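You operate a simulated robot arm through the tools that you are given. There is no shell and no other tool.

Carry out the task below with a simulated robot arm. There is one attempt and no reset: what you move stays moved.

Task
Put things in order on the top of the orange bench. At the end: the orange dryer cartridge stands where the blue leak sensor stood; the blue leak sensor stands where the grey cleaning pad stood; the red transport block from the top of the orange bench stands on top of the torn cover; the grey cleaning pad stands where the red transport block stood; whatever was shut is shut again. Leave all else as you found it, and nothing knocked over.

Only the result counts: the job must be done as asked and must still hold three seconds after the hand-in. Knocking over, shifting, dropping, spilling or breaking anything else fails it. Lids that push on must go on centred and level and be pressed home; caps that screw on are set level and turned clockwise until they are tight.

Robot
A 6-joint arm with a two-finger parallel gripper, fixed in place. Base frame: the origin is at the foot of the arm, x ahead of it, y to its left, z up; the work surface is at about z = 0. Lengths are in mm, angles in degrees, forces in N, time in s.
With the tool pointing down near the work surface it reaches from about 180 to 460 mm from the base axis. Its first joint turns from -70.0 to 70.0 degrees. Payload 1.9 kg.
The tool frame sits at the grasp point between the pads (the TCP): z along the fingers, y along the line on which they close. The tips reach 23 mm beyond it. Largest opening 94 mm; finger width 38, thickness 10; the body of the gripper, 54 by 96 mm, starts 39 mm behind the TCP.
Orientation is told as [roll, pitch, yaw] about the base's x, y, z axes, in that order, counted from this pose: with the fingers straight down and closing along the base's y, the tool's x points along the base's -x, its y along +y and its z along -z.

Tools
- The arm moves only by the tool send_rows. Its argument "increments" is a list of rows, each an object of numbers (a shift or turn left out is 0, a gripper value left out holds the last): "grip": the closure, from 0 (fully open) to 1 (shut); "x", "y", "z": the shift along the tool's x, y, z in units of 20 mm (1.0 is 20 mm); "rx", "ry", "rz": the turn, a rotation vector about the tool's x, y, z in units of 5 degrees (1.0 is 5 degrees). In form: [{"grip": .., "x": .., "y": .., "z": .., "rx": .., "ry": .., "rz": ..}, ...]. A call has 1 to 20 rows; each row shifts and turns the commanded pose from where the row before left it, along the tool's axes as they then stand. A call with a number of a shift or a turn outside -1 to 1 is refused whole. Rows are played at 5 a second. More than 50 mm and 8.6 degrees between two rows, or a gripper value outside its range, and nothing of the call is played. Where a pose cannot be reached the arm comes as near as it can. A force on the tool above 40 N (or 10 N above the force at the start of the call, whichever is more), or a blocked arm, ends the call early, and 0.2 s more pass. The fingers move at their own pace (about 108 mm/s each) and stop on an object; they squeeze with about 43 N. The grip force told is the motor's: it shows also when the fingers shut on nothing. Time passes only in rows, and 0.2 s behind the last, so rows that do not move let the fingers close. It gives the time, the measured TCP pose, the force on the tool (base axes), the opening and the grip force at its end, in the units of the frame above (readings bear some noise), with the torque about the TCP (base axes, N m) and any sound that the robot's microphone picked up.
- Cameras (640 x 400 px; columns grow to the right, rows downward): "scene" is fixed at [55.5, 298.2, 439.6]; the picture's right is [-0.81, -0.58, 0.00], its down [-0.28, 0.40, -0.87] and it looks along [0.51, -0.71, -0.49] (base axes); focal length 239 px, centre (320, 200). "wrist" rides on the gripper at [86, 16, -75] in the tool frame; the picture's right is [-0.18, 0.98, 0.00], its down [-0.58, -0.11, -0.81] and it looks along [-0.79, -0.15, 0.59] (tool axes); focal length 243 px, centre (320, 200).
- capture(camera): a new picture of that camera. It takes no simulated time.
- pixel_to_xyz(camera, pixels): for up to 12 pixels [column, row] of the newest picture of that camera ("zoom" is the newest enlarged one), the place [x, y, z] in the base frame of the surface seen there, good to about 3 mm, but the place of the scene camera against the robot may be out by one fixed shift of up to 12 mm in any direction. It takes no simulated time.
- enlarge(camera, box): a new picture of the part [left, top, right, bottom] of that camera's present view, enlarged. It takes no simulated time.
- sign_off(): hands the job in; it is judged then, once.

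Open the gripper and draw the arm clear of the work before you hand the job in, unless the task says otherwise.

The tools are called by a JSON object that holds its "name" and its "arguments". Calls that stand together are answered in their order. send_rows: Moves the arm, as the interface text tells. Its arguments: {"type":"object","properties":{"increments":{"type":"array","items":{"type":"object","properties":{"grip":{"type":"number"},"x":{"type":"number"},"y":{"type":"number"},"z":{"type":"number"},"rx":{"type":"number"},"ry":{"type":"number"},"rz":{"type":"number"}}}}},"required":["increments"]} The other tools are called the same way: capture (camera) takes a picture; pixel_to_xyz (camera, pixels) gives the place of the surface under pixels of a picture; enlarge (camera, box) takes an enlarged picture of a part of a camera's view; sign_off () hands the job in.

At the start:

```text
t: 0.0
position: [185.1, -199.6, 345.9]
ee_rot: [0.0, -0.2, 0.1]
ft_force: [-0.3, -0.1, 0.5]
torque: [0.0, 0.0, 0.01]
grip_width: 94.0
gripper_force: 0.0
```

scene: 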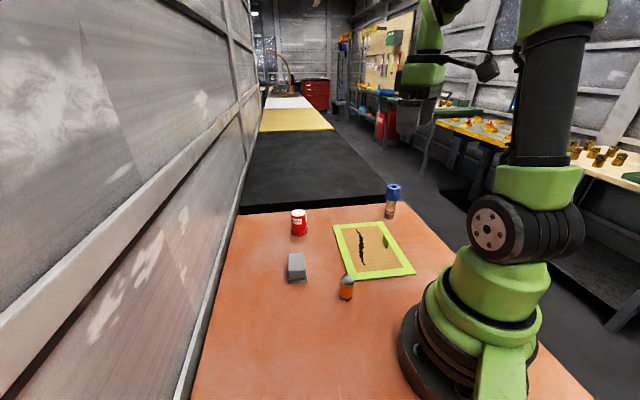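
wrist: 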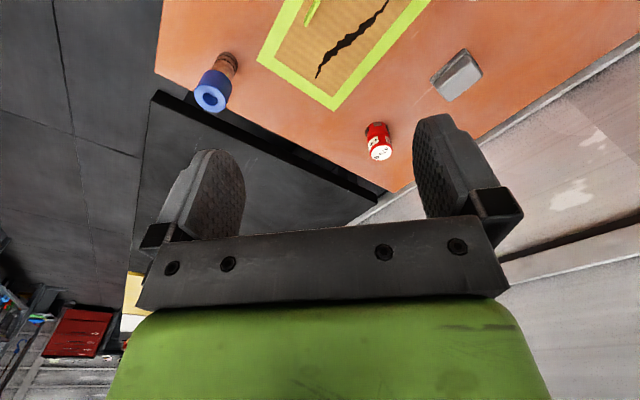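

The scene picture shows a red can-like item at (299,222), grey block (297,268), orange item (346,288), blue item (391,200) and a green-framed panel with a tear at (373,250). I enlarge both views to identify details.

{"name": "enlarge", "arguments": {"camera": "scene", "box": [220, 170, 440, 310]}}

{"name": "enlarge", "arguments": {"camera": "wrist", "box": [160, 0, 500, 200]}}

```text
2.86 times, centred on (330, 240) of scene
```

zoom: 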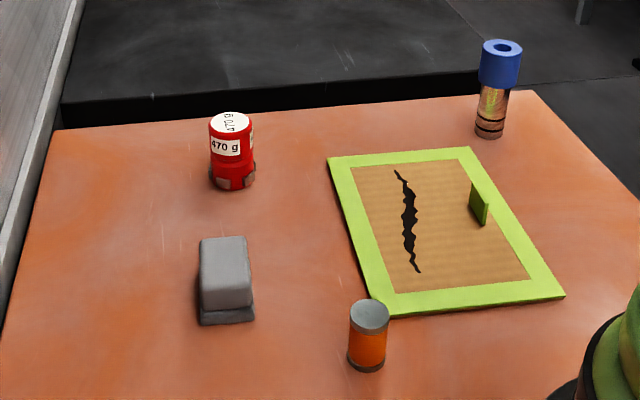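

```text
1.88 times, centred on (330, 100) of wrist
```

zoom: 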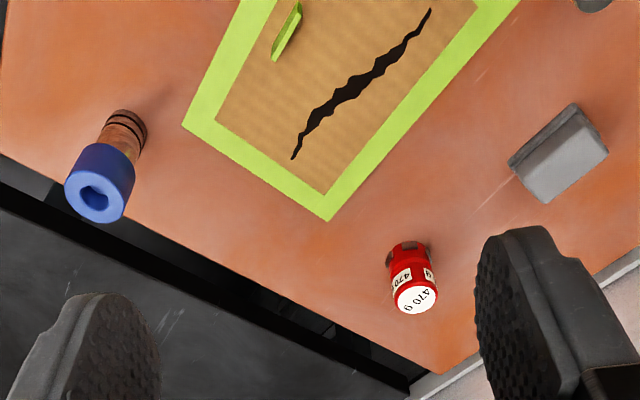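

I read the places of the objects from both cameras to compare the frames and calibrate the scene camera's shift.

{"name": "capture", "arguments": {"camera": "wrist"}}

{"name": "pixel_to_xyz", "arguments": {"camera": "wrist", "pixels": [[381, 153], [375, 128], [211, 96], [228, 60], [462, 78], [449, 97], [333, 108], [257, 60], [431, 2], [350, 40], [312, 12], [300, 20]]}}

{"name": "capture", "arguments": {"camera": "scene"}}

{"name": "pixel_to_xyz", "arguments": {"camera": "scene", "pixels": [[299, 212], [300, 230], [394, 187], [389, 213], [297, 260], [346, 279], [346, 293], [333, 225], [382, 221], [414, 271], [353, 279], [386, 241]]}}

```text
taken
```

wrist: 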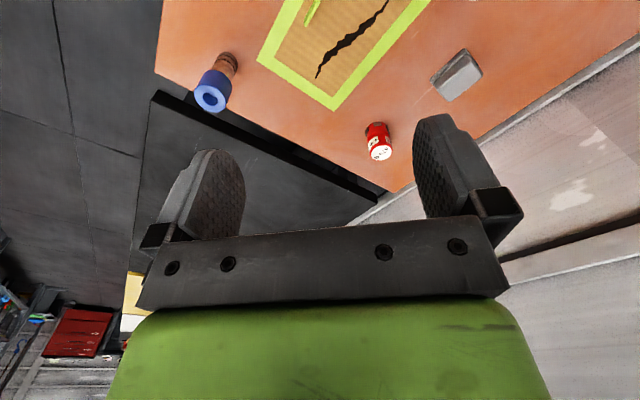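

```text
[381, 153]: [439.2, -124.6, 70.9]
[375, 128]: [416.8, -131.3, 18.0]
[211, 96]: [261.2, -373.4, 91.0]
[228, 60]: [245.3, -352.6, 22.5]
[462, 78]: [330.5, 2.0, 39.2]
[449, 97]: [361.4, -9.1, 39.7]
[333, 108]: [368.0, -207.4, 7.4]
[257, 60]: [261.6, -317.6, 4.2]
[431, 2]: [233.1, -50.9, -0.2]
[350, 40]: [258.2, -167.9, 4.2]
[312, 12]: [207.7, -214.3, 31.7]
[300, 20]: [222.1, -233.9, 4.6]
```

```text
taken
```

scene: 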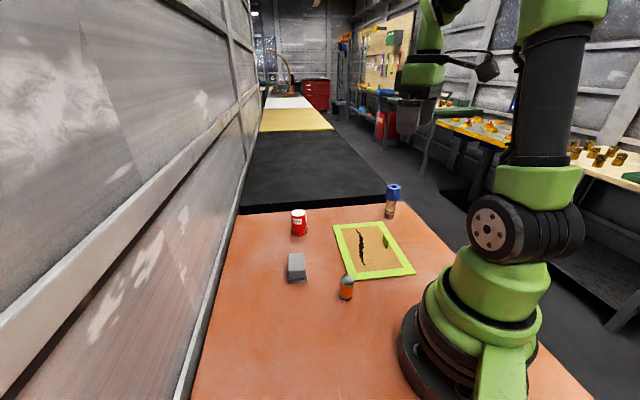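

```text
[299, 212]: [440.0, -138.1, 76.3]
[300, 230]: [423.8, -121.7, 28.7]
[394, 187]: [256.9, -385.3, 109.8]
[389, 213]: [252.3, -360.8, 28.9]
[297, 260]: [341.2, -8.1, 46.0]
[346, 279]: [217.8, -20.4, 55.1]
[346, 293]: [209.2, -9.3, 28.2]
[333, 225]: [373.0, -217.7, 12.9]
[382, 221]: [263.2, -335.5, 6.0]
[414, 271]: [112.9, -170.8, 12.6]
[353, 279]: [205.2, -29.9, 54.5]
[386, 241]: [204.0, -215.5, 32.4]
```

The wrist camera places objects roughly as: red (428,-128), sensor (253,-362), pad (345,-4), cartridge (213,-15), cover surface at z≈4–5. I move the hand to centre over the bench, tilted so that the camera looks more down, for closer views.

{"name": "send_rows", "arguments": {"increments": [{"grip": 0, "y": 1, "ry": 1}, {"y": 1, "ry": 1}, {"y": 1, "ry": 1}, {"y": 1, "ry": 1}, {"y": 1, "ry": 1}, {"y": 1}, {}]}}

{"name": "capture", "arguments": {"camera": "wrist"}}

{"name": "enlarge", "arguments": {"camera": "wrist", "box": [120, 0, 520, 250]}}

```text
t: 1.6
position: [184.2, -81.2, 344.1]
ee_rot: [0.1, 25.0, -0.1]
ft_force: [-0.2, -0.3, -1.2]
torque: [0.03, -0.01, 0.04]
grip_width: 94.2
gripper_force: 0.1
```

```text
taken
```

wrist: 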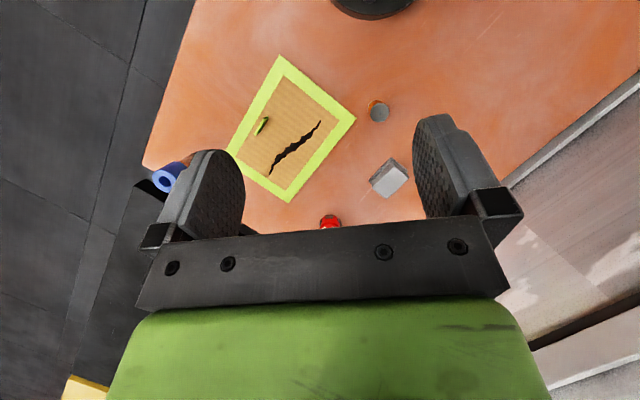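

```text
1.60 times, centred on (320, 125) of wrist
```

zoom: 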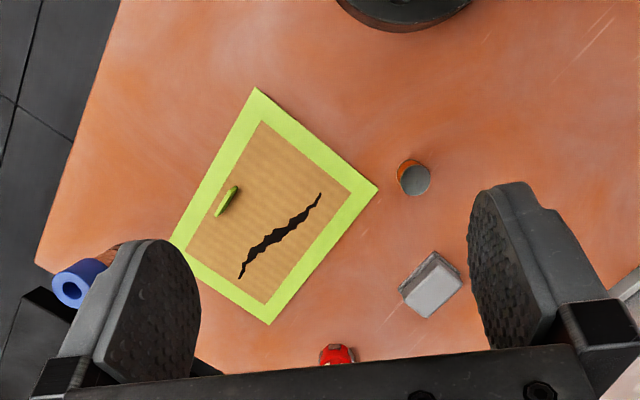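

From this overhead view the cover and objects are clear. I enlarge the cover and the pad/cartridge and measure points.

{"name": "enlarge", "arguments": {"camera": "wrist", "box": [220, 45, 364, 135]}}

{"name": "enlarge", "arguments": {"camera": "wrist", "box": [340, 90, 420, 210]}}

{"name": "pixel_to_xyz", "arguments": {"camera": "wrist", "pixels": [[279, 56], [354, 119], [289, 201], [229, 148], [285, 82], [337, 121], [286, 188], [240, 148], [295, 145], [275, 140], [305, 110], [262, 125]]}}

{"name": "pixel_to_xyz", "arguments": {"camera": "wrist", "pixels": [[379, 114], [375, 103], [388, 111], [379, 122], [371, 181], [390, 164], [408, 176], [387, 197], [385, 158], [330, 222], [166, 178], [390, 180]]}}

```text
4.44 times, centred on (292, 90) of wrist
```

zoom: 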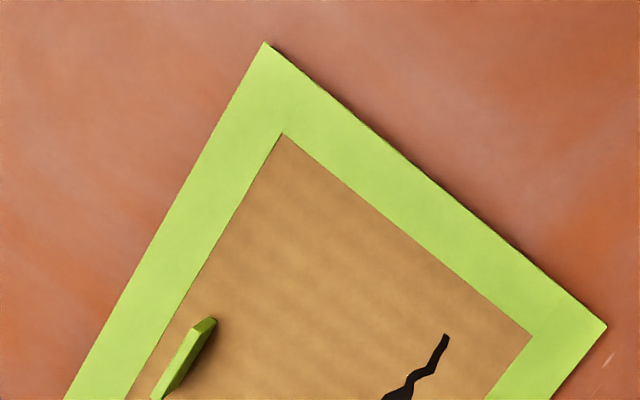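

```text
3.33 times, centred on (380, 150) of wrist
```

zoom: 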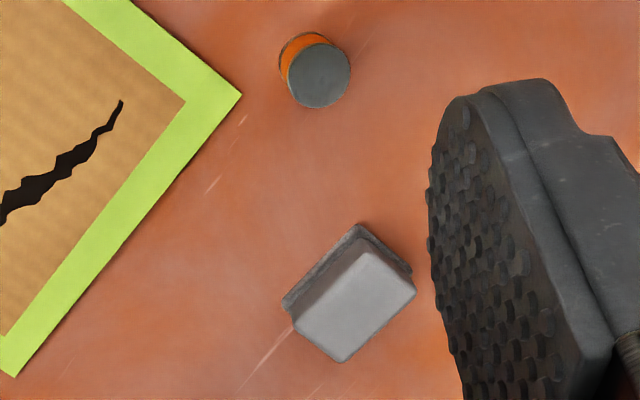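

```text
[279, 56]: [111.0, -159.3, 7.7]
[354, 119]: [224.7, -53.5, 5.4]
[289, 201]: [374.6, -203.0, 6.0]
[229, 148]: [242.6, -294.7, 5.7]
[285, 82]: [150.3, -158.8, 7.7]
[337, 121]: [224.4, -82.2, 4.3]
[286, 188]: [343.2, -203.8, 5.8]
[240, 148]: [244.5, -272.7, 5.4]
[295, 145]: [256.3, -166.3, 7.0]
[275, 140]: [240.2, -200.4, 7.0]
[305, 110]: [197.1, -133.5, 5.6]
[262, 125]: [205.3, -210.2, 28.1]
```

```text
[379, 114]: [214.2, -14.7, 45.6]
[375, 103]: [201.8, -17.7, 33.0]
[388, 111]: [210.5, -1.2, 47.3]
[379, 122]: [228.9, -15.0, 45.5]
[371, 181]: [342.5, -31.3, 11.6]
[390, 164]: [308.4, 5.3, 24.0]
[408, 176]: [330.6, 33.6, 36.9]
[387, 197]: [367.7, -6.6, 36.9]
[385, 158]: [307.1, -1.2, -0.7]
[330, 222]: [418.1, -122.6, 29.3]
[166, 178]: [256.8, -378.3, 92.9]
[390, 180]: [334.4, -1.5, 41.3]
```

The pad is a block turned about 45° and the cover is a flat framed panel (~6 mm thick, corners near (111,-159), (225,-54), (375,-203), (258,-310)). I now level the hand and move it behind the red block for a close view.

{"name": "send_rows", "arguments": {"increments": [{"ry": -1}, {"ry": -1}, {"ry": -1}, {"ry": -1}, {"ry": -1}, {"x": -1, "y": -1, "z": 1}, {"x": -1, "y": -1, "z": 1}, {"x": -1, "z": 1}, {"x": -1, "z": 1}, {"x": -1, "z": 1}, {"x": -1, "z": 1}, {}]}}

{"name": "capture", "arguments": {"camera": "wrist"}}

{"name": "enlarge", "arguments": {"camera": "wrist", "box": [240, 60, 440, 200]}}

```text
t: 4.2
position: [305.0, -120.1, 223.0]
ee_rot: [0.0, -0.1, 0.0]
ft_force: [-0.6, -0.3, 0.7]
torque: [-0.01, 0.0, 0.01]
grip_width: 94.3
gripper_force: 0.0
```

```text
taken
```

wrist: 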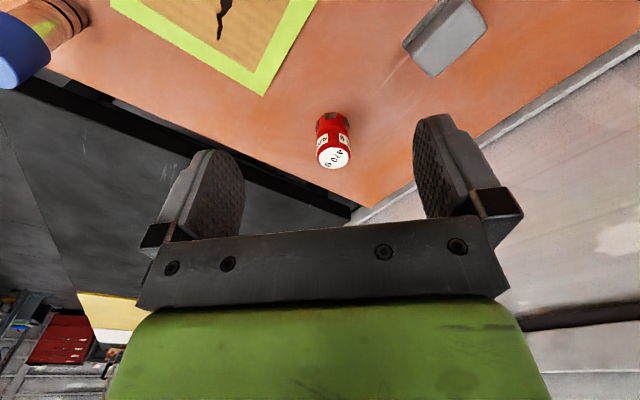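

```text
2.86 times, centred on (340, 130) of wrist
```

zoom: 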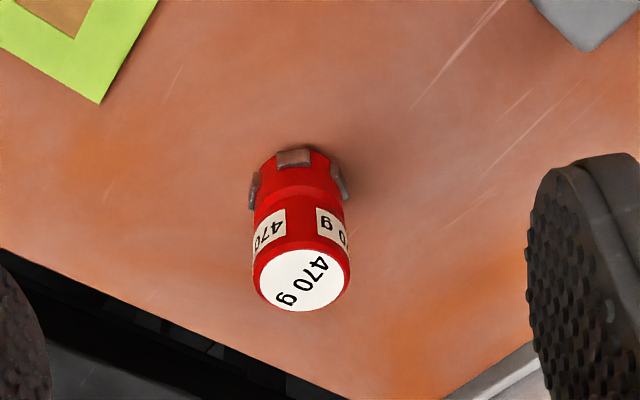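

The red block stands at (333,145) in the wrist view, with its top label at zoom (302,280). I measure its top and sides.

{"name": "pixel_to_xyz", "arguments": {"camera": "zoom", "pixels": [[302, 280], [262, 280], [342, 280], [302, 252], [302, 305], [294, 157], [262, 215], [340, 215], [300, 205], [255, 185], [345, 185], [330, 60]]}}

```text
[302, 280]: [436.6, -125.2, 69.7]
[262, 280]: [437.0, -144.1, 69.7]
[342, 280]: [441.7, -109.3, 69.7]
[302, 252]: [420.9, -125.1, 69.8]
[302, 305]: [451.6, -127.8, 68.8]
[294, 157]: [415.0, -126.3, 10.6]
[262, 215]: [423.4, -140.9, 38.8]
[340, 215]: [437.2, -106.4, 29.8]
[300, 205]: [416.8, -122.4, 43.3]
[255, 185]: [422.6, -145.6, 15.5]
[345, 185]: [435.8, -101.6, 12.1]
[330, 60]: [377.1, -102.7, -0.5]
```

The red block's top centre is about (436,-126), diameter ≈40, height ≈70. I move over it at z≈110 first and check the pose.

{"name": "send_rows", "arguments": {"increments": [{"x": -1, "y": -0.3}, {"x": -1, "z": 0.65}, {"x": -1, "z": 1}, {"x": -1, "z": 1}, {"x": -1, "z": 1}, {"x": -1, "z": 1}, {"x": -0.55, "z": 1}, {}, {}]}}

{"name": "enlarge", "arguments": {"camera": "wrist", "box": [160, 50, 520, 275]}}

{"name": "enlarge", "arguments": {"camera": "scene", "box": [220, 130, 440, 270]}}

```text
t: 6.2
position: [435.0, -126.2, 111.7]
ee_rot: [0.0, -0.1, 0.0]
ft_force: [0.6, 0.1, -0.3]
torque: [-0.04, 0.02, 0.04]
grip_width: 94.2
gripper_force: 0.0
```

```text
1.78 times, centred on (340, 162) of wrist
```

zoom: 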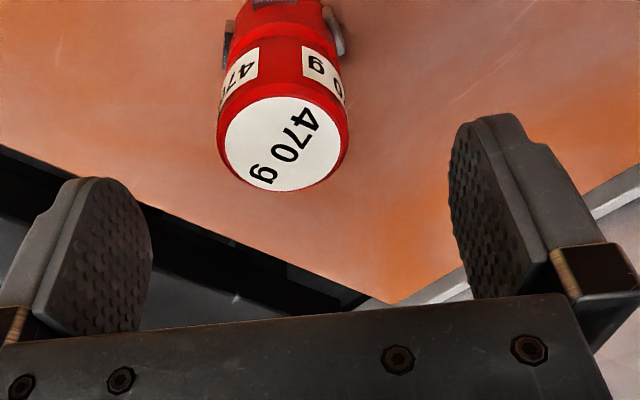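

```text
2.86 times, centred on (330, 200) of scene
```

zoom: 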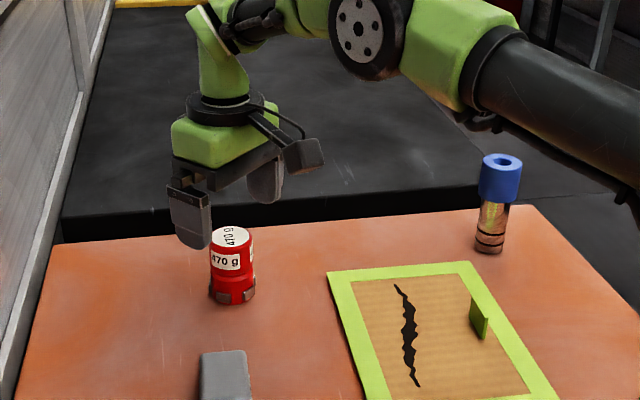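

The hand is over the red block; I take a fresh wrist measure of the top of the block before descending.

{"name": "enlarge", "arguments": {"camera": "wrist", "box": [160, 50, 520, 275]}}

{"name": "pixel_to_xyz", "arguments": {"camera": "zoom", "pixels": [[284, 142], [226, 142], [342, 142], [284, 102], [284, 184], [270, 5]]}}

```text
1.78 times, centred on (340, 162) of wrist
```

zoom: 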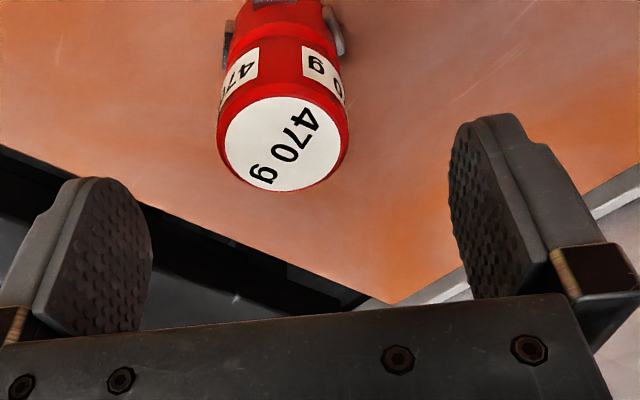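

```text
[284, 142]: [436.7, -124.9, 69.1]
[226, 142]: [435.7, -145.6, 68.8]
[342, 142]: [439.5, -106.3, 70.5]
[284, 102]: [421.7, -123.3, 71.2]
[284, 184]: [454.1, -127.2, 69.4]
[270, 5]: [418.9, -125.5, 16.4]
```

Top centre reads (437.5,-126), so I descend to z≈42 with +2 mm in x and then close the fingers.

{"name": "send_rows", "arguments": {"increments": [{"x": -0.1, "z": 0.8}, {"z": 0.8}, {"z": 0.8}, {"z": 0.6}, {"z": 0.48}, {}, {"grip": 0.4}, {"grip": 0.7}, {"grip": 1}, {}, {}]}}

{"name": "capture", "arguments": {"camera": "wrist"}}

```text
t: 8.6
position: [437.5, -125.7, 43.8]
ee_rot: [0.0, -0.1, 0.1]
ft_force: [-0.2, -0.9, 0.4]
torque: [-0.01, -0.07, -0.01]
grip_width: 42.9
gripper_force: 43.3
```

```text
taken
```

wrist: 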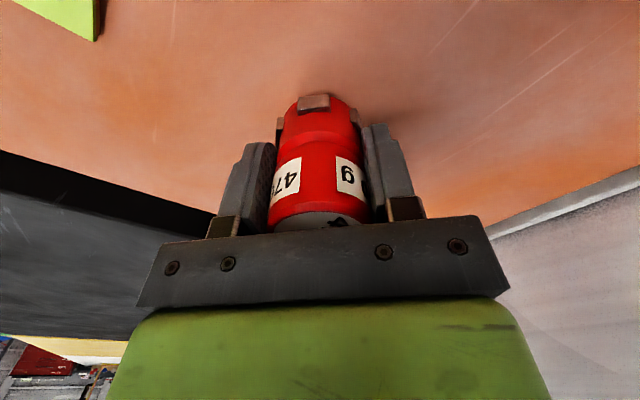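

The fingers hold the red block at 42.9 mm opening. I lift it straight up in small steps.

{"name": "send_rows", "arguments": {"increments": [{"z": -0.2}, {"z": -0.4}, {"z": -0.8}, {"z": -1}, {"z": -1}, {}]}}

{"name": "capture", "arguments": {"camera": "wrist"}}

{"name": "enlarge", "arguments": {"camera": "scene", "box": [220, 130, 440, 270]}}

```text
t: 10.0
position: [435.7, -126.5, 111.0]
ee_rot: [0.1, -0.1, 0.1]
ft_force: [0.2, 0.2, -5.5]
torque: [0.0, 0.01, -0.04]
grip_width: 43.1
gripper_force: 42.4
```

```text
taken
```

wrist: 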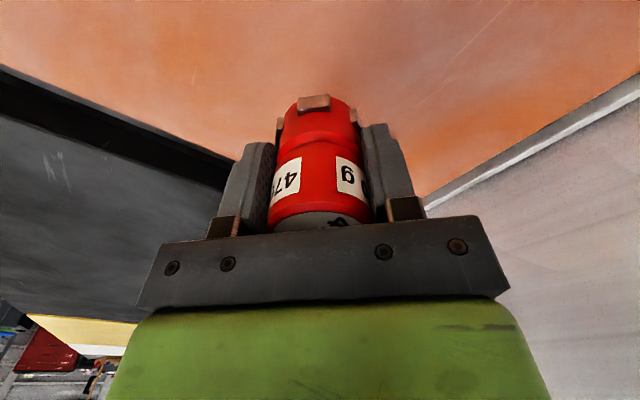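

```text
2.86 times, centred on (330, 200) of scene
```

zoom: 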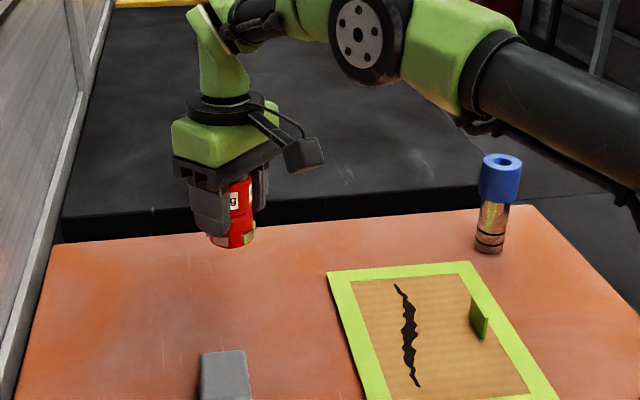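

The block is lifted level with about 5 N of weight. I carry it to the side of the cover and take a look at the cover's far corner and tear.

{"name": "send_rows", "arguments": {"increments": [{"x": 1, "z": -1}, {"x": 1, "z": -1}, {"x": 1}, {"x": 1}, {"x": 1}, {"x": 1}, {"x": 1}, {"x": 1}, {}]}}

{"name": "capture", "arguments": {"camera": "wrist"}}

```text
t: 12.0
position: [276.2, -126.4, 151.6]
ee_rot: [0.0, -0.1, 0.1]
ft_force: [0.8, 0.4, -4.2]
torque: [0.01, 0.01, 0.0]
grip_width: 43.0
gripper_force: 43.2
```

```text
taken
```

wrist: 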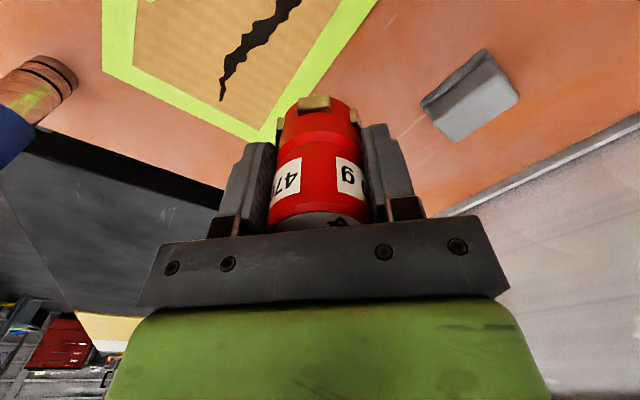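

The cover's corner shows near (262,142), the inner corner near (257,127), and the tear's end at (222,99). I measure these and the edges.

{"name": "pixel_to_xyz", "arguments": {"camera": "wrist", "pixels": [[260, 141], [257, 128], [222, 99], [185, 107], [330, 58], [225, 110], [300, 60], [240, 60], [103, 68], [465, 60], [485, 80], [250, 100]]}}

{"name": "enlarge", "arguments": {"camera": "wrist", "box": [100, 0, 340, 150]}}

```text
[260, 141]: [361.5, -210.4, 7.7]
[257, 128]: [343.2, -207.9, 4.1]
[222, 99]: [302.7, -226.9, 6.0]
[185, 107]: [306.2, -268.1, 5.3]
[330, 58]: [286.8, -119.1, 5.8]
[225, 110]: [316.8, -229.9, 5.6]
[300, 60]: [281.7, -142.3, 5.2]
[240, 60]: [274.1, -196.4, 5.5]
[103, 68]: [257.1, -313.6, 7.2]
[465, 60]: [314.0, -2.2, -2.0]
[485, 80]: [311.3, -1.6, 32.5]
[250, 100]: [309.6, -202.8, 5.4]
```

```text
2.67 times, centred on (220, 75) of wrist
```

zoom: 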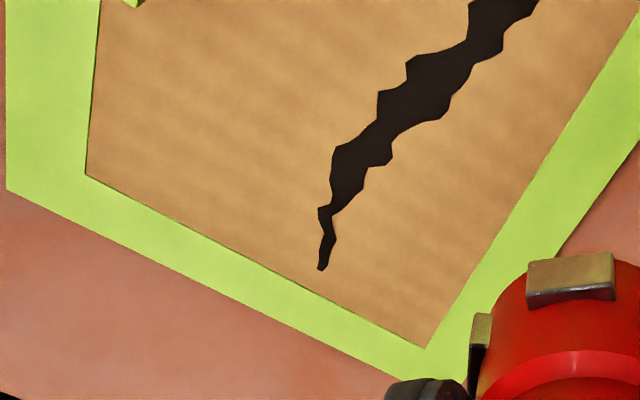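

The cover's far corner is near (370,-206) and the tear ends near (303,-227). I carry the block to (330,-206), clear of the tear and with much of it over the frame, and lower to just above the cover.

{"name": "send_rows", "arguments": {"increments": [{"x": -0.9, "y": -1}, {"x": -0.9, "y": -1}, {"x": -0.9, "y": -1}, {"y": -0.98}, {}, {"z": 1}, {"z": 1}, {"z": 1}, {"z": 1}, {"z": 0.6}, {}]}}

{"name": "enlarge", "arguments": {"camera": "scene", "box": [270, 160, 440, 290]}}

{"name": "capture", "arguments": {"camera": "wrist"}}

```text
t: 14.4
position: [330.7, -206.1, 58.1]
ee_rot: [0.0, -0.1, 0.2]
ft_force: [-0.7, 0.3, -4.5]
torque: [0.02, 0.06, 0.02]
grip_width: 43.0
gripper_force: 42.8
```

```text
3.08 times, centred on (355, 225) of scene
```

zoom: 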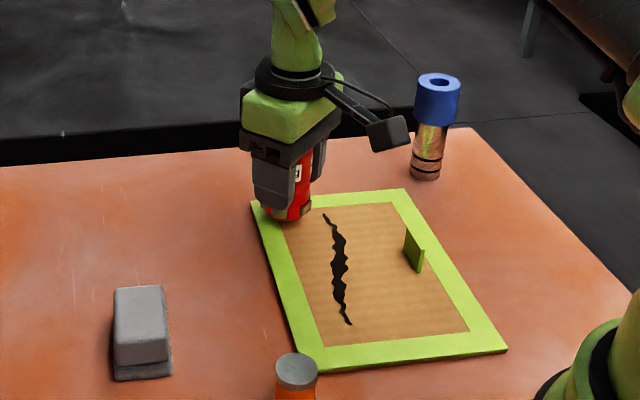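

```text
taken
```

wrist: 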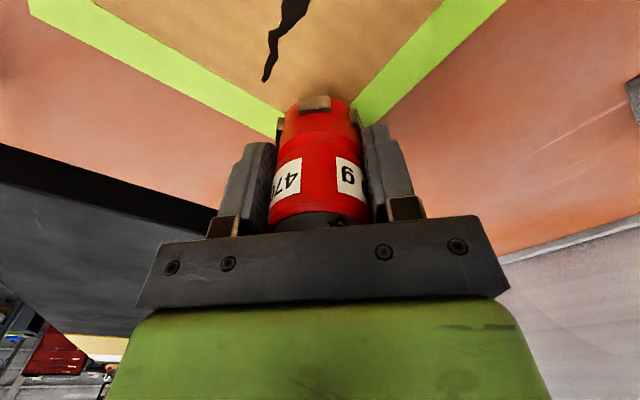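

The block is over the corner of the cover. I lower it slowly to near contact.

{"name": "send_rows", "arguments": {"increments": [{"z": 0.2}, {"z": 0.1}, {"z": 0.05}, {"z": 0.04}, {}]}}

```text
t: 15.6
position: [330.6, -205.8, 50.4]
ee_rot: [0.0, -0.1, 0.2]
ft_force: [-0.3, 0.6, -4.5]
torque: [-0.02, 0.01, -0.02]
grip_width: 43.1
gripper_force: 42.7
```

Still the full weight (−4.5 N) at z 50.4, so no contact yet; I go on in 1 mm steps.

{"name": "send_rows", "arguments": {"increments": [{"z": 0.05}, {}]}}

{"name": "send_rows", "arguments": {"increments": [{"z": 0.05}, {}]}}

{"name": "enlarge", "arguments": {"camera": "scene", "box": [290, 190, 370, 250]}}

```text
t: 16.2
position: [331.2, -206.6, 50.9]
ee_rot: [0.0, -0.2, 0.1]
ft_force: [0.2, -0.1, -4.1]
torque: [-0.01, 0.02, 0.03]
grip_width: 43.0
gripper_force: 42.6
```

```text
t: 16.8
position: [331.2, -207.0, 48.9]
ee_rot: [-0.1, -0.1, 0.2]
ft_force: [-0.6, 0.4, -3.9]
torque: [0.02, 0.04, 0.01]
grip_width: 42.8
gripper_force: 42.9
```

```text
6.67 times, centred on (330, 220) of scene
```

zoom: 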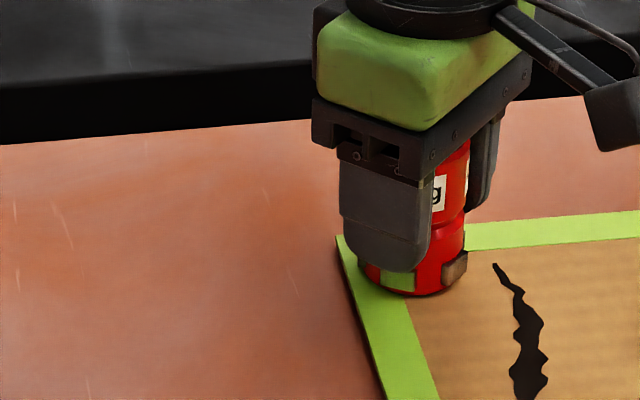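

The weight is still mostly on the gripper (−3.9 N); I continue in ~0.8 mm steps.

{"name": "send_rows", "arguments": {"increments": [{"z": 0.04}, {}]}}

{"name": "send_rows", "arguments": {"increments": [{"z": 0.04}, {}]}}

{"name": "send_rows", "arguments": {"increments": [{"z": 0.04}, {}]}}

```text
t: 17.4
position: [330.2, -205.6, 49.1]
ee_rot: [0.0, -0.2, 0.1]
ft_force: [-0.5, -0.3, -3.2]
torque: [0.01, -0.01, 0.0]
grip_width: 42.8
gripper_force: 42.7
```

```text
t: 18.0
position: [331.0, -206.8, 48.4]
ee_rot: [-0.1, -0.2, 0.0]
ft_force: [-4.9, 0.5, 16.4]
torque: [0.11, 0.3, -0.01]
grip_width: 43.0
gripper_force: 42.7
```

```text
t: 18.6
position: [331.7, -206.5, 47.4]
ee_rot: [-0.2, -0.2, 0.1]
ft_force: [-5.7, -1.3, 32.3]
torque: [0.16, 0.42, 0.03]
grip_width: 43.1
gripper_force: 42.9
```

Contact is made (16 N, then 32 N). I relieve the press by about 1 mm and then open the fingers slowly.

{"name": "send_rows", "arguments": {"increments": [{"z": -0.06}, {}]}}

```text
t: 19.2
position: [331.3, -205.5, 47.2]
ee_rot: [-0.1, -0.3, 0.1]
ft_force: [6.8, -2.5, 15.8]
torque: [0.01, -0.22, 0.01]
grip_width: 43.0
gripper_force: 43.0
```

Force is down to 16 N; a touch more relief, then I open gradually to about 50 mm and then fully.

{"name": "send_rows", "arguments": {"increments": [{"z": -0.03}, {}, {"grip": 0.52}, {"grip": 0.48}, {"grip": 0.4}, {"grip": 0.2}, {"grip": 0.0}, {}, {}]}}

{"name": "capture", "arguments": {"camera": "wrist"}}

{"name": "enlarge", "arguments": {"camera": "scene", "box": [290, 190, 370, 250]}}

```text
t: 21.2
position: [330.3, -205.3, 47.8]
ee_rot: [0.0, 0.0, 0.1]
ft_force: [-0.4, 0.0, -0.6]
torque: [0.02, 0.0, 0.03]
grip_width: 94.1
gripper_force: 0.0
```

```text
taken
```

wrist: 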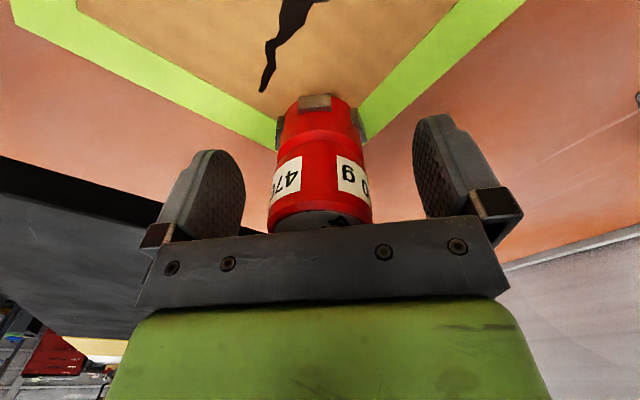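

```text
6.67 times, centred on (330, 220) of scene
```

zoom: 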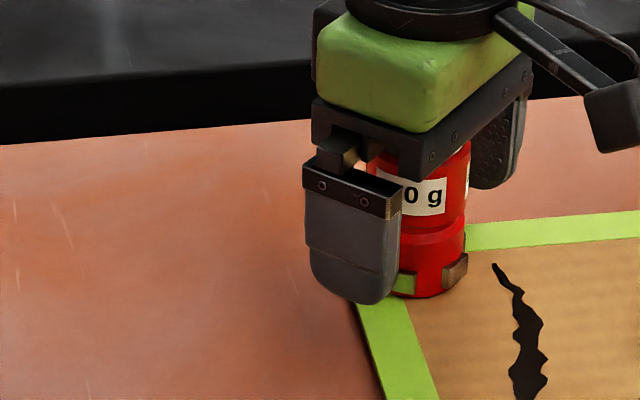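

The block stands on the cover by itself. I raise the hand straight up and go to look at the grey pad.

{"name": "send_rows", "arguments": {"increments": [{"z": -0.5}, {"z": -1}, {"z": -1}, {"z": -1}, {"z": -1}, {"z": -1}, {"x": 1, "y": 1, "z": -1}, {"x": 1, "y": 1, "z": -1}, {"x": 1, "y": 1}, {"x": 1, "y": 1}, {"y": 1}, {"y": 1}, {"y": 1}, {"y": 1}, {"y": 1}, {}]}}

{"name": "capture", "arguments": {"camera": "wrist"}}

{"name": "capture", "arguments": {"camera": "scene"}}

```text
t: 24.6
position: [249.9, -26.3, 196.8]
ee_rot: [-0.1, -0.2, 0.0]
ft_force: [0.1, -0.2, 0.5]
torque: [-0.03, 0.0, -0.02]
grip_width: 94.3
gripper_force: 0.1
```

```text
taken
```

wrist: 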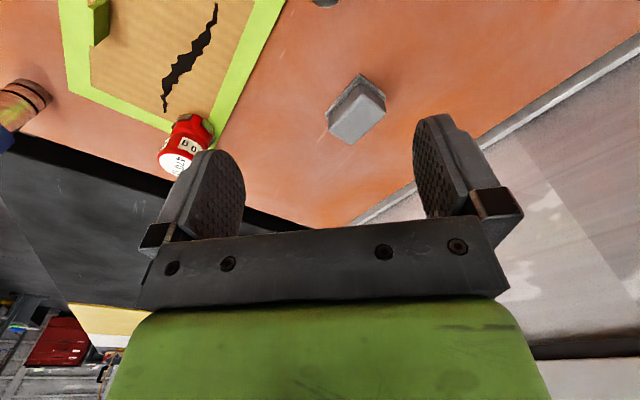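

```text
taken
```

scene: 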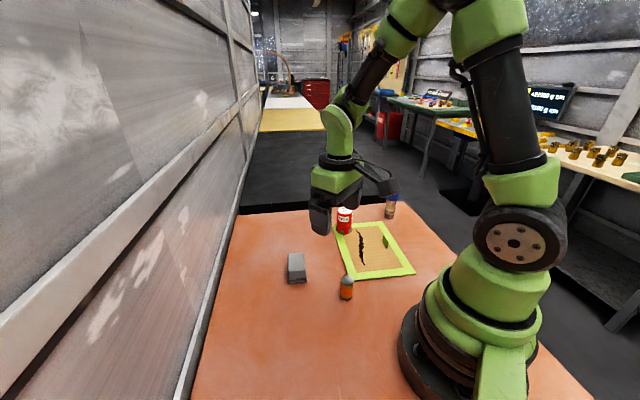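

The red block stands on the cover (wrist (185,150), scene (344,220)), cover unmoved. I enlarge the pad at wrist (356,110).

{"name": "enlarge", "arguments": {"camera": "wrist", "box": [304, 60, 416, 150]}}

{"name": "pixel_to_xyz", "arguments": {"camera": "zoom", "pixels": [[145, 315], [260, 355], [345, 195], [455, 220], [330, 280], [325, 90], [135, 230], [180, 220], [350, 170], [435, 130]]}}

```text
4.44 times, centred on (360, 105) of wrist
```

zoom: 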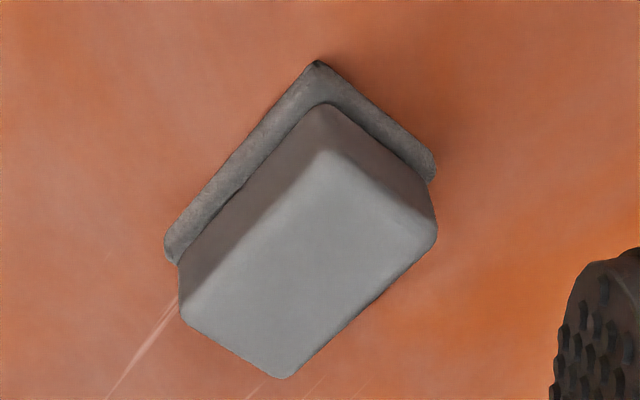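

```text
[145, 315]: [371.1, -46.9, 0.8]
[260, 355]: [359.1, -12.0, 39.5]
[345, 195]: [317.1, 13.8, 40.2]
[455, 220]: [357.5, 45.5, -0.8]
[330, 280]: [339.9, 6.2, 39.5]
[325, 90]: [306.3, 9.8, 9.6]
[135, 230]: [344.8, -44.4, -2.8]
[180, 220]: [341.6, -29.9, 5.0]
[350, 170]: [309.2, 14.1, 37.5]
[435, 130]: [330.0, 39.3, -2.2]
```

The pad's upper block has corners at zoom (322,158), (432,232), (283,375), (184,308). I measure those just inside and the base corners.

{"name": "pixel_to_xyz", "arguments": {"camera": "zoom", "pixels": [[324, 168], [424, 228], [283, 368], [192, 305], [304, 270], [318, 68], [172, 240], [428, 165], [375, 185], [350, 305], [235, 340], [250, 235]]}}

```text
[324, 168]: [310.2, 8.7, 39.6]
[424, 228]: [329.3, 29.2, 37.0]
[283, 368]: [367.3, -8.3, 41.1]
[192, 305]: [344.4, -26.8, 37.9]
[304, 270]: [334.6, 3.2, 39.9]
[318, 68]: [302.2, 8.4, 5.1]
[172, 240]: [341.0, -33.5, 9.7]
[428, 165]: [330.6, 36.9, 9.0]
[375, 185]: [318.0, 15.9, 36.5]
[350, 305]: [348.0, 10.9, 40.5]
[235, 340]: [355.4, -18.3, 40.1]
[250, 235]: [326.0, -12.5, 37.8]
```

The pad's block is centred at about (337.5,1), long axis along (0.69,-0.72), top ≈53×30, base ≈58×41, height 40. Before turning the hand I check where the wall on the left lies.

{"name": "pixel_to_xyz", "arguments": {"camera": "wrist", "pixels": [[352, 222], [400, 185], [500, 130], [600, 70], [560, 150], [610, 110], [600, 200]]}}

```text
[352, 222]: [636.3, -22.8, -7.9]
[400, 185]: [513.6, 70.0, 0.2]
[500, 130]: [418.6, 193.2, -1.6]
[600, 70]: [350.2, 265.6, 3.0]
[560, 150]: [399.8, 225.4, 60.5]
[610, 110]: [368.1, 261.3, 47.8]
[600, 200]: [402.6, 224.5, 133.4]
```

The wall is far off (around y>190 there). I move above the pad, then turn the hand by +46° about tool z so that it closes across the pad's short side.

{"name": "send_rows", "arguments": {"increments": [{"x": -1, "y": 0.3, "z": 0.8}, {"x": -1, "y": 0.3, "z": 0.8, "rz": 1}, {"rz": 1}, {"rz": 1}, {"rz": 1}, {"rz": 1}, {"rz": 1}, {"rz": 1}, {"rz": 1}, {"rz": 1}, {"rz": 0.2}, {}]}}

{"name": "capture", "arguments": {"camera": "wrist"}}

```text
t: 27.2
position: [290.6, -13.2, 166.7]
ee_rot: [0.1, -0.1, -46.0]
ft_force: [0.0, -0.2, -0.2]
torque: [-0.03, 0.01, -0.05]
grip_width: 94.2
gripper_force: 0.1
```

```text
taken
```

wrist: 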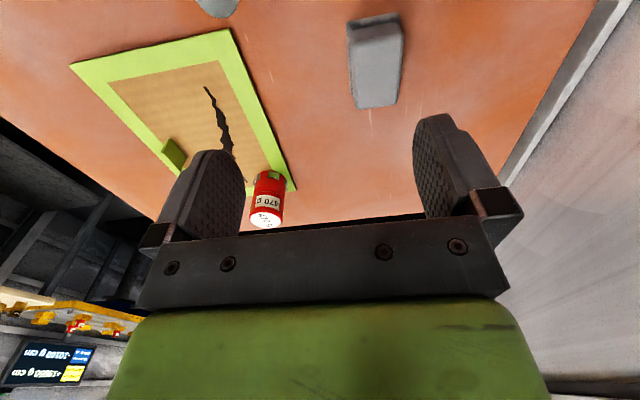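

Yaw is −46°. I shift to (337.5,1,95): that's tool −22.5 in x, +43.7 in y, +72 in z.

{"name": "send_rows", "arguments": {"increments": [{"x": -0.6, "y": 1, "z": 0.6}, {"x": -0.52, "y": 1, "z": 1}, {"y": 0.18, "z": 1}, {"z": 1}, {}]}}

{"name": "enlarge", "arguments": {"camera": "wrist", "box": [160, 50, 520, 275]}}

{"name": "pixel_to_xyz", "arguments": {"camera": "zoom", "pixels": [[320, 120], [280, 120], [360, 120], [320, 60], [320, 180]]}}

```text
t: 28.4
position: [338.1, -1.4, 95.2]
ee_rot: [0.0, -0.1, -45.9]
ft_force: [-0.2, -0.2, 0.0]
torque: [-0.02, 0.02, 0.01]
grip_width: 94.0
gripper_force: 0.1
```

```text
1.78 times, centred on (340, 162) of wrist
```

zoom: 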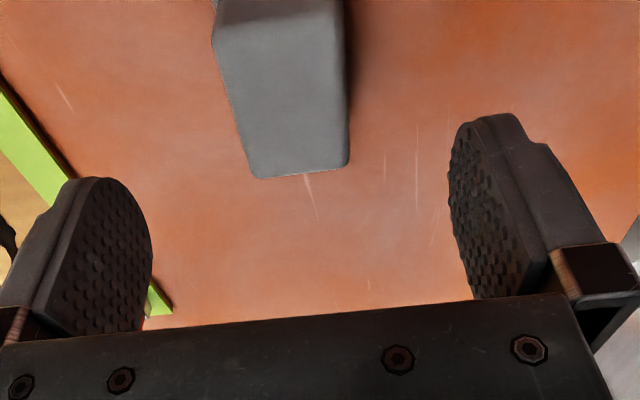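

```text
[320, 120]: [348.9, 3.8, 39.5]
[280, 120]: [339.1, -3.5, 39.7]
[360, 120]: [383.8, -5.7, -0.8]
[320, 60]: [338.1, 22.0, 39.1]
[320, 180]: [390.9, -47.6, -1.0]
```

I check the pad's edges under the hand: at zoom row 120 they are at about columns 238 and 349.

{"name": "pixel_to_xyz", "arguments": {"camera": "zoom", "pixels": [[240, 120], [346, 120], [295, 120], [258, 170], [342, 162], [300, 170], [225, 40], [343, 40], [285, 35]]}}

```text
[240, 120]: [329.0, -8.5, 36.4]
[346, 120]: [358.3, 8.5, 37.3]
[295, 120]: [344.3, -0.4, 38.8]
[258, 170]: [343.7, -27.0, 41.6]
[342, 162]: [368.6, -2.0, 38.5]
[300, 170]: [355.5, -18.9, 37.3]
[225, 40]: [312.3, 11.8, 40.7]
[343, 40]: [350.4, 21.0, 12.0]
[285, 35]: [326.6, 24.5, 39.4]
```

The pad's mid-line is ~4.5 mm further along tool y and ~2.5 mm along tool x. I correct that, descend to z≈35.5 and close.

{"name": "send_rows", "arguments": {"increments": [{"x": 0.13, "y": 0.22, "z": 0.4}, {"z": 0.8}, {"z": 0.8}, {"z": 0.6}, {"z": 0.38}, {}, {"grip": 0.4}, {"grip": 0.55}, {"grip": 0.7}, {"grip": 1}, {}, {}]}}

{"name": "capture", "arguments": {"camera": "wrist"}}

{"name": "enlarge", "arguments": {"camera": "scene", "box": [250, 200, 370, 290]}}

```text
t: 31.0
position: [339.1, 4.5, 34.9]
ee_rot: [-0.1, -0.1, -45.9]
ft_force: [0.8, 0.4, -0.7]
torque: [0.02, 0.03, 0.0]
grip_width: 39.4
gripper_force: 42.8
```

```text
taken
```

wrist: 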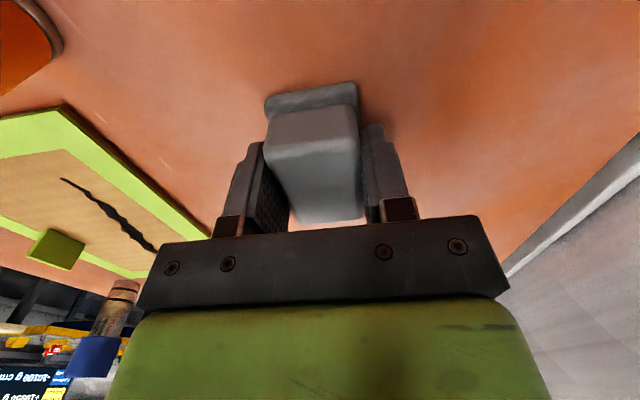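

```text
4.44 times, centred on (310, 245) of scene
```

zoom: 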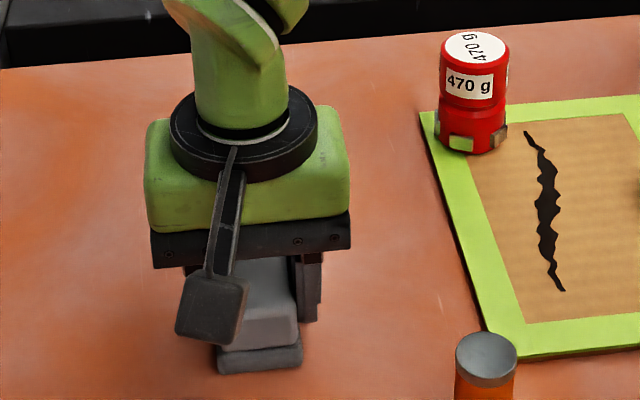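

The fingers stopped at 39.4 mm. I zoom in to see the contact before lifting.

{"name": "enlarge", "arguments": {"camera": "wrist", "box": [200, 70, 440, 240]}}

```text
2.35 times, centred on (320, 155) of wrist
```

zoom: 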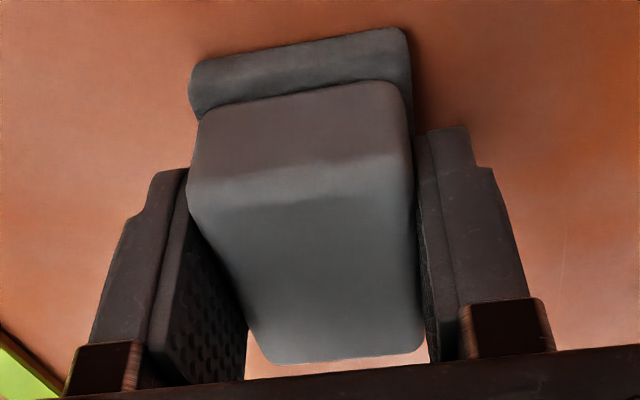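

The pad's edges are in line with the fingers and contact looks full. I lift gently.

{"name": "send_rows", "arguments": {"increments": [{"z": -0.1}, {"z": -0.3}, {"z": -0.6}, {"z": -1}, {"z": -1}, {"z": -1}, {}]}}

{"name": "capture", "arguments": {"camera": "wrist"}}

{"name": "enlarge", "arguments": {"camera": "scene", "box": [250, 180, 410, 300]}}

```text
t: 32.6
position: [339.3, 6.0, 115.2]
ee_rot: [0.0, -0.1, -45.9]
ft_force: [-0.2, 0.4, -0.9]
torque: [0.03, 0.05, 0.01]
grip_width: 39.0
gripper_force: 43.1
```

```text
taken
```

wrist: 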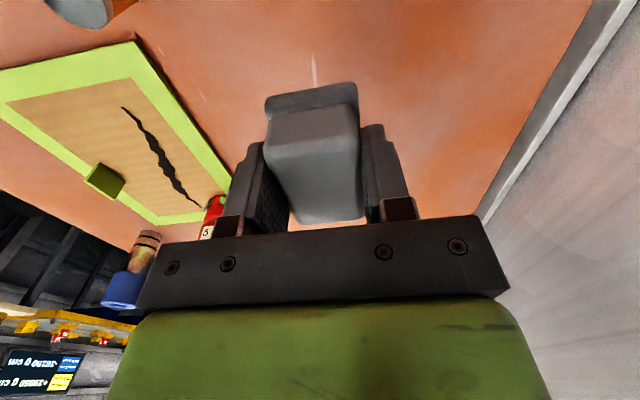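

```text
3.33 times, centred on (330, 240) of scene
```

zoom: 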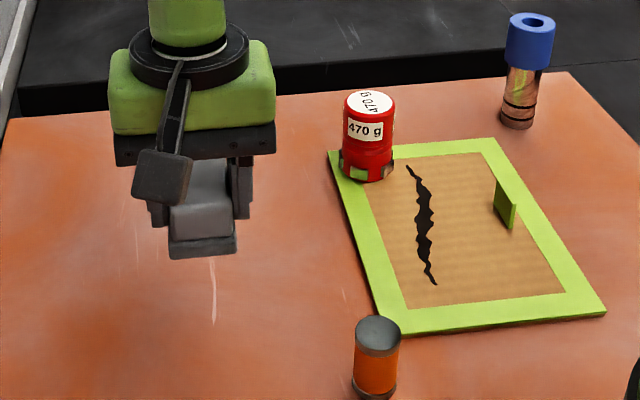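

The pad is held and lifted (light, ~0.5 N). I carry it to the red block's old place (437.5,-126) at z≈115.

{"name": "send_rows", "arguments": {"increments": [{"x": -1, "y": -0.2}, {"x": -1, "y": -0.2}, {"x": -1, "y": -0.2}, {"x": -1, "y": -0.2}, {"x": -1, "y": -0.2}, {"x": -1}, {"x": -1}, {"x": -1}, {"x": -0.12}, {}]}}

```text
t: 34.8
position: [437.5, -126.0, 115.0]
ee_rot: [-0.1, 0.0, -45.9]
ft_force: [0.2, -0.5, -0.2]
torque: [0.02, 0.01, 0.01]
grip_width: 39.2
gripper_force: 42.9
```

At (437.5,-126,115). I lower to about z 38, a little above contact.

{"name": "send_rows", "arguments": {"increments": [{"z": 1}, {"z": 1}, {"z": 1}, {"z": 0.6}, {"z": 0.25}, {}]}}

{"name": "enlarge", "arguments": {"camera": "scene", "box": [240, 160, 400, 280]}}

```text
t: 36.2
position: [438.8, -125.2, 37.2]
ee_rot: [-0.1, -0.1, -45.9]
ft_force: [-0.2, -0.4, -0.7]
torque: [-0.03, 0.02, 0.01]
grip_width: 39.1
gripper_force: 43.1
```

```text
3.33 times, centred on (320, 220) of scene
```

zoom: 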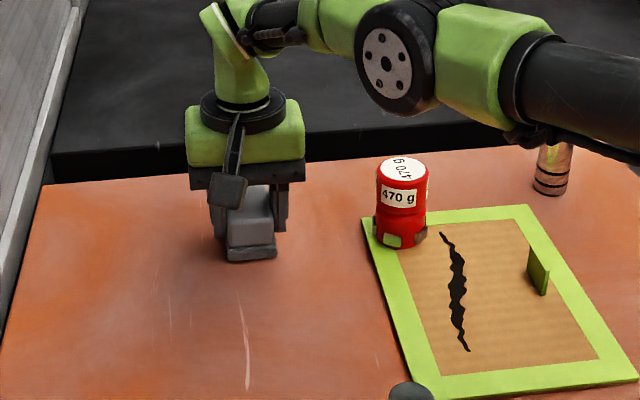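

The arm's elbow passes over the sensor with room. I lower in small steps to feel contact.

{"name": "send_rows", "arguments": {"increments": [{"z": 0.05}, {}]}}

{"name": "send_rows", "arguments": {"increments": [{"z": 0.04}, {}]}}

```text
t: 36.8
position: [438.2, -125.2, 37.3]
ee_rot: [0.0, -0.1, -45.9]
ft_force: [-1.1, 0.1, -0.5]
torque: [0.03, 0.01, -0.01]
grip_width: 39.1
gripper_force: 42.9
```

```text
t: 37.4
position: [438.3, -125.9, 36.1]
ee_rot: [-0.1, 0.0, -45.9]
ft_force: [0.3, 0.5, -0.7]
torque: [0.02, 0.01, 0.01]
grip_width: 39.1
gripper_force: 43.2
```

No contact yet; I continue.

{"name": "send_rows", "arguments": {"increments": [{"z": 0.04}, {}]}}

{"name": "send_rows", "arguments": {"increments": [{"z": 0.03}, {}]}}

```text
t: 38.0
position: [437.2, -125.4, 35.8]
ee_rot: [0.0, -0.1, -45.9]
ft_force: [-0.9, -0.7, 4.1]
torque: [-0.03, 0.09, 0.03]
grip_width: 39.3
gripper_force: 43.4
```

```text
t: 38.6
position: [438.0, -125.6, 35.1]
ee_rot: [0.1, -0.1, -46.0]
ft_force: [-4.0, 1.4, 12.9]
torque: [0.0, 0.15, -0.04]
grip_width: 39.0
gripper_force: 43.2
```

Contact is at 4–13 N. I relieve slightly and open the fingers, then rise straight up.

{"name": "send_rows", "arguments": {"increments": [{"z": -0.03}, {}, {"grip": 0.56}, {"grip": 0.5}, {"grip": 0.3}, {"grip": 0.0}, {}, {}, {"z": -0.3}, {"z": -0.7}, {"z": -1}, {"z": -1}, {"z": -1}, {}]}}

{"name": "capture", "arguments": {"camera": "wrist"}}

{"name": "enlarge", "arguments": {"camera": "scene", "box": [240, 160, 400, 280]}}

```text
t: 41.6
position: [439.1, -126.1, 116.5]
ee_rot: [0.0, 0.0, -46.0]
ft_force: [0.1, 0.5, -0.4]
torque: [-0.01, 0.0, 0.0]
grip_width: 93.9
gripper_force: 0.1
```

```text
taken
```

wrist: 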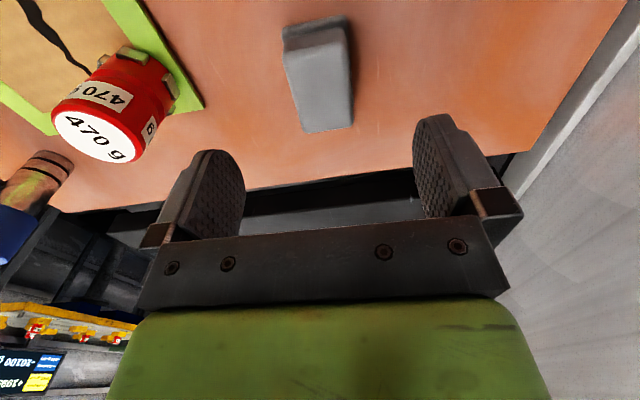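

```text
3.33 times, centred on (320, 220) of scene
```

zoom: 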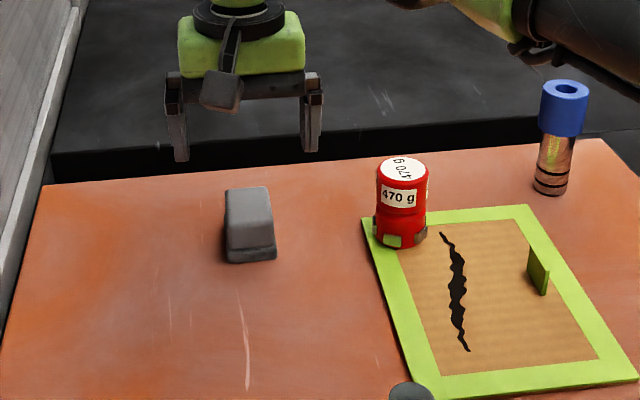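

The pad stands upright in the red block's old place. I rise and travel to a viewpoint in front of the blue sensor, keeping yaw −46°.

{"name": "send_rows", "arguments": {"increments": [{"z": -1}, {"z": -1}, {"z": -1}, {"z": -1, "y": -1}, {"x": 0.3, "y": -1}, {"x": 0.3, "y": -1}, {"x": 0.3, "y": -1}, {"x": 0.3, "y": -1}, {"x": 0.3, "y": -1}, {"x": 0.3, "y": -1}, {"x": 0.3, "y": -1}, {"x": 0.3, "y": -1}, {"x": 0.3, "y": -1}, {"x": 0.3, "y": -1}, {"x": 0.4, "y": -1}, {"x": 0.4, "y": -1}, {"x": 0.4, "y": -1}, {"x": 0.4, "y": -0.9}, {}]}}

{"name": "capture", "arguments": {"camera": "wrist"}}

```text
t: 45.6
position: [158.3, -267.0, 194.3]
ee_rot: [0.0, -0.1, -45.8]
ft_force: [-0.1, -0.5, -0.2]
torque: [-0.01, -0.01, 0.0]
grip_width: 94.3
gripper_force: 0.1
```

```text
taken
```

wrist: 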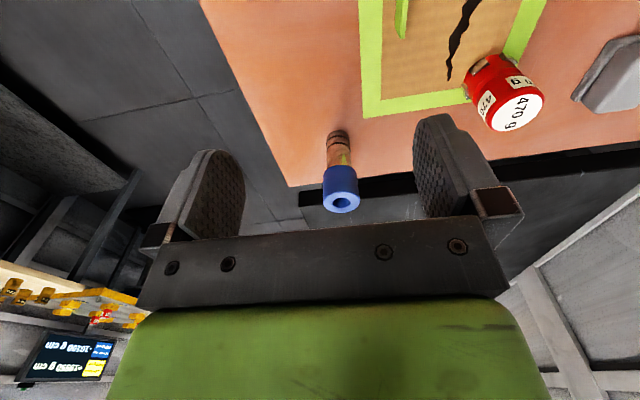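

The blue sensor shows at (340,180). I enlarge and measure it.

{"name": "enlarge", "arguments": {"camera": "wrist", "box": [290, 120, 390, 220]}}

{"name": "pixel_to_xyz", "arguments": {"camera": "zoom", "pixels": [[300, 300], [280, 320], [360, 320], [310, 290], [320, 355], [315, 210], [300, 100], [250, 120], [290, 180], [220, 200]]}}

```text
4.00 times, centred on (340, 170) of wrist
```

zoom: 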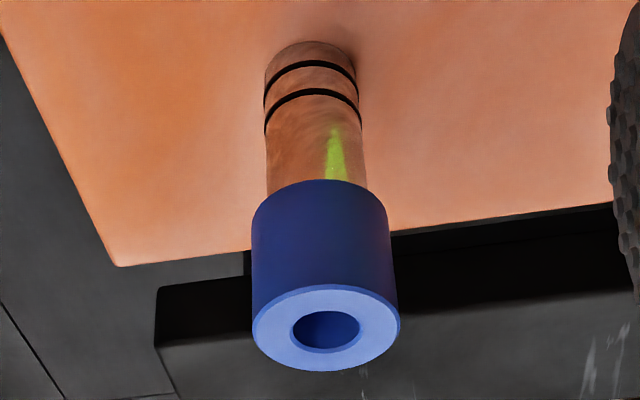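

```text
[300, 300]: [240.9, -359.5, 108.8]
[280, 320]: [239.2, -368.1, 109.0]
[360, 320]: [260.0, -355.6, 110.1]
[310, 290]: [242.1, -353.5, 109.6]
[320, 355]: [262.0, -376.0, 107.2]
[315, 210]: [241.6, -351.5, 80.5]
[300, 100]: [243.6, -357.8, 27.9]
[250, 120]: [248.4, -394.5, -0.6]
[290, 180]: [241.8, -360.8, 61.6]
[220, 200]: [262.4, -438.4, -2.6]
```

The sensor: copper body with bands and a blue head with a hole on top (z≈109). I measure the head's rim and the body's width.

{"name": "pixel_to_xyz", "arguments": {"camera": "zoom", "pixels": [[258, 328], [395, 325], [327, 364], [328, 291], [275, 355], [380, 355], [265, 300], [385, 300], [272, 150], [360, 150], [315, 50], [256, 230]]}}

```text
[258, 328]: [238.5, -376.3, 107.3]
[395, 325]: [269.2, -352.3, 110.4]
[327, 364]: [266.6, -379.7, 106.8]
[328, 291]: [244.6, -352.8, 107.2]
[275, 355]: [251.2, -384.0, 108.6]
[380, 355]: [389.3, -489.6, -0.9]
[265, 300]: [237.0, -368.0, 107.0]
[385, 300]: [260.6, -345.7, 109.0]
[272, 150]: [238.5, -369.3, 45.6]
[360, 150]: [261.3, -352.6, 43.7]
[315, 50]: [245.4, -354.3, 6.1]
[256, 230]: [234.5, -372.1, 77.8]
```

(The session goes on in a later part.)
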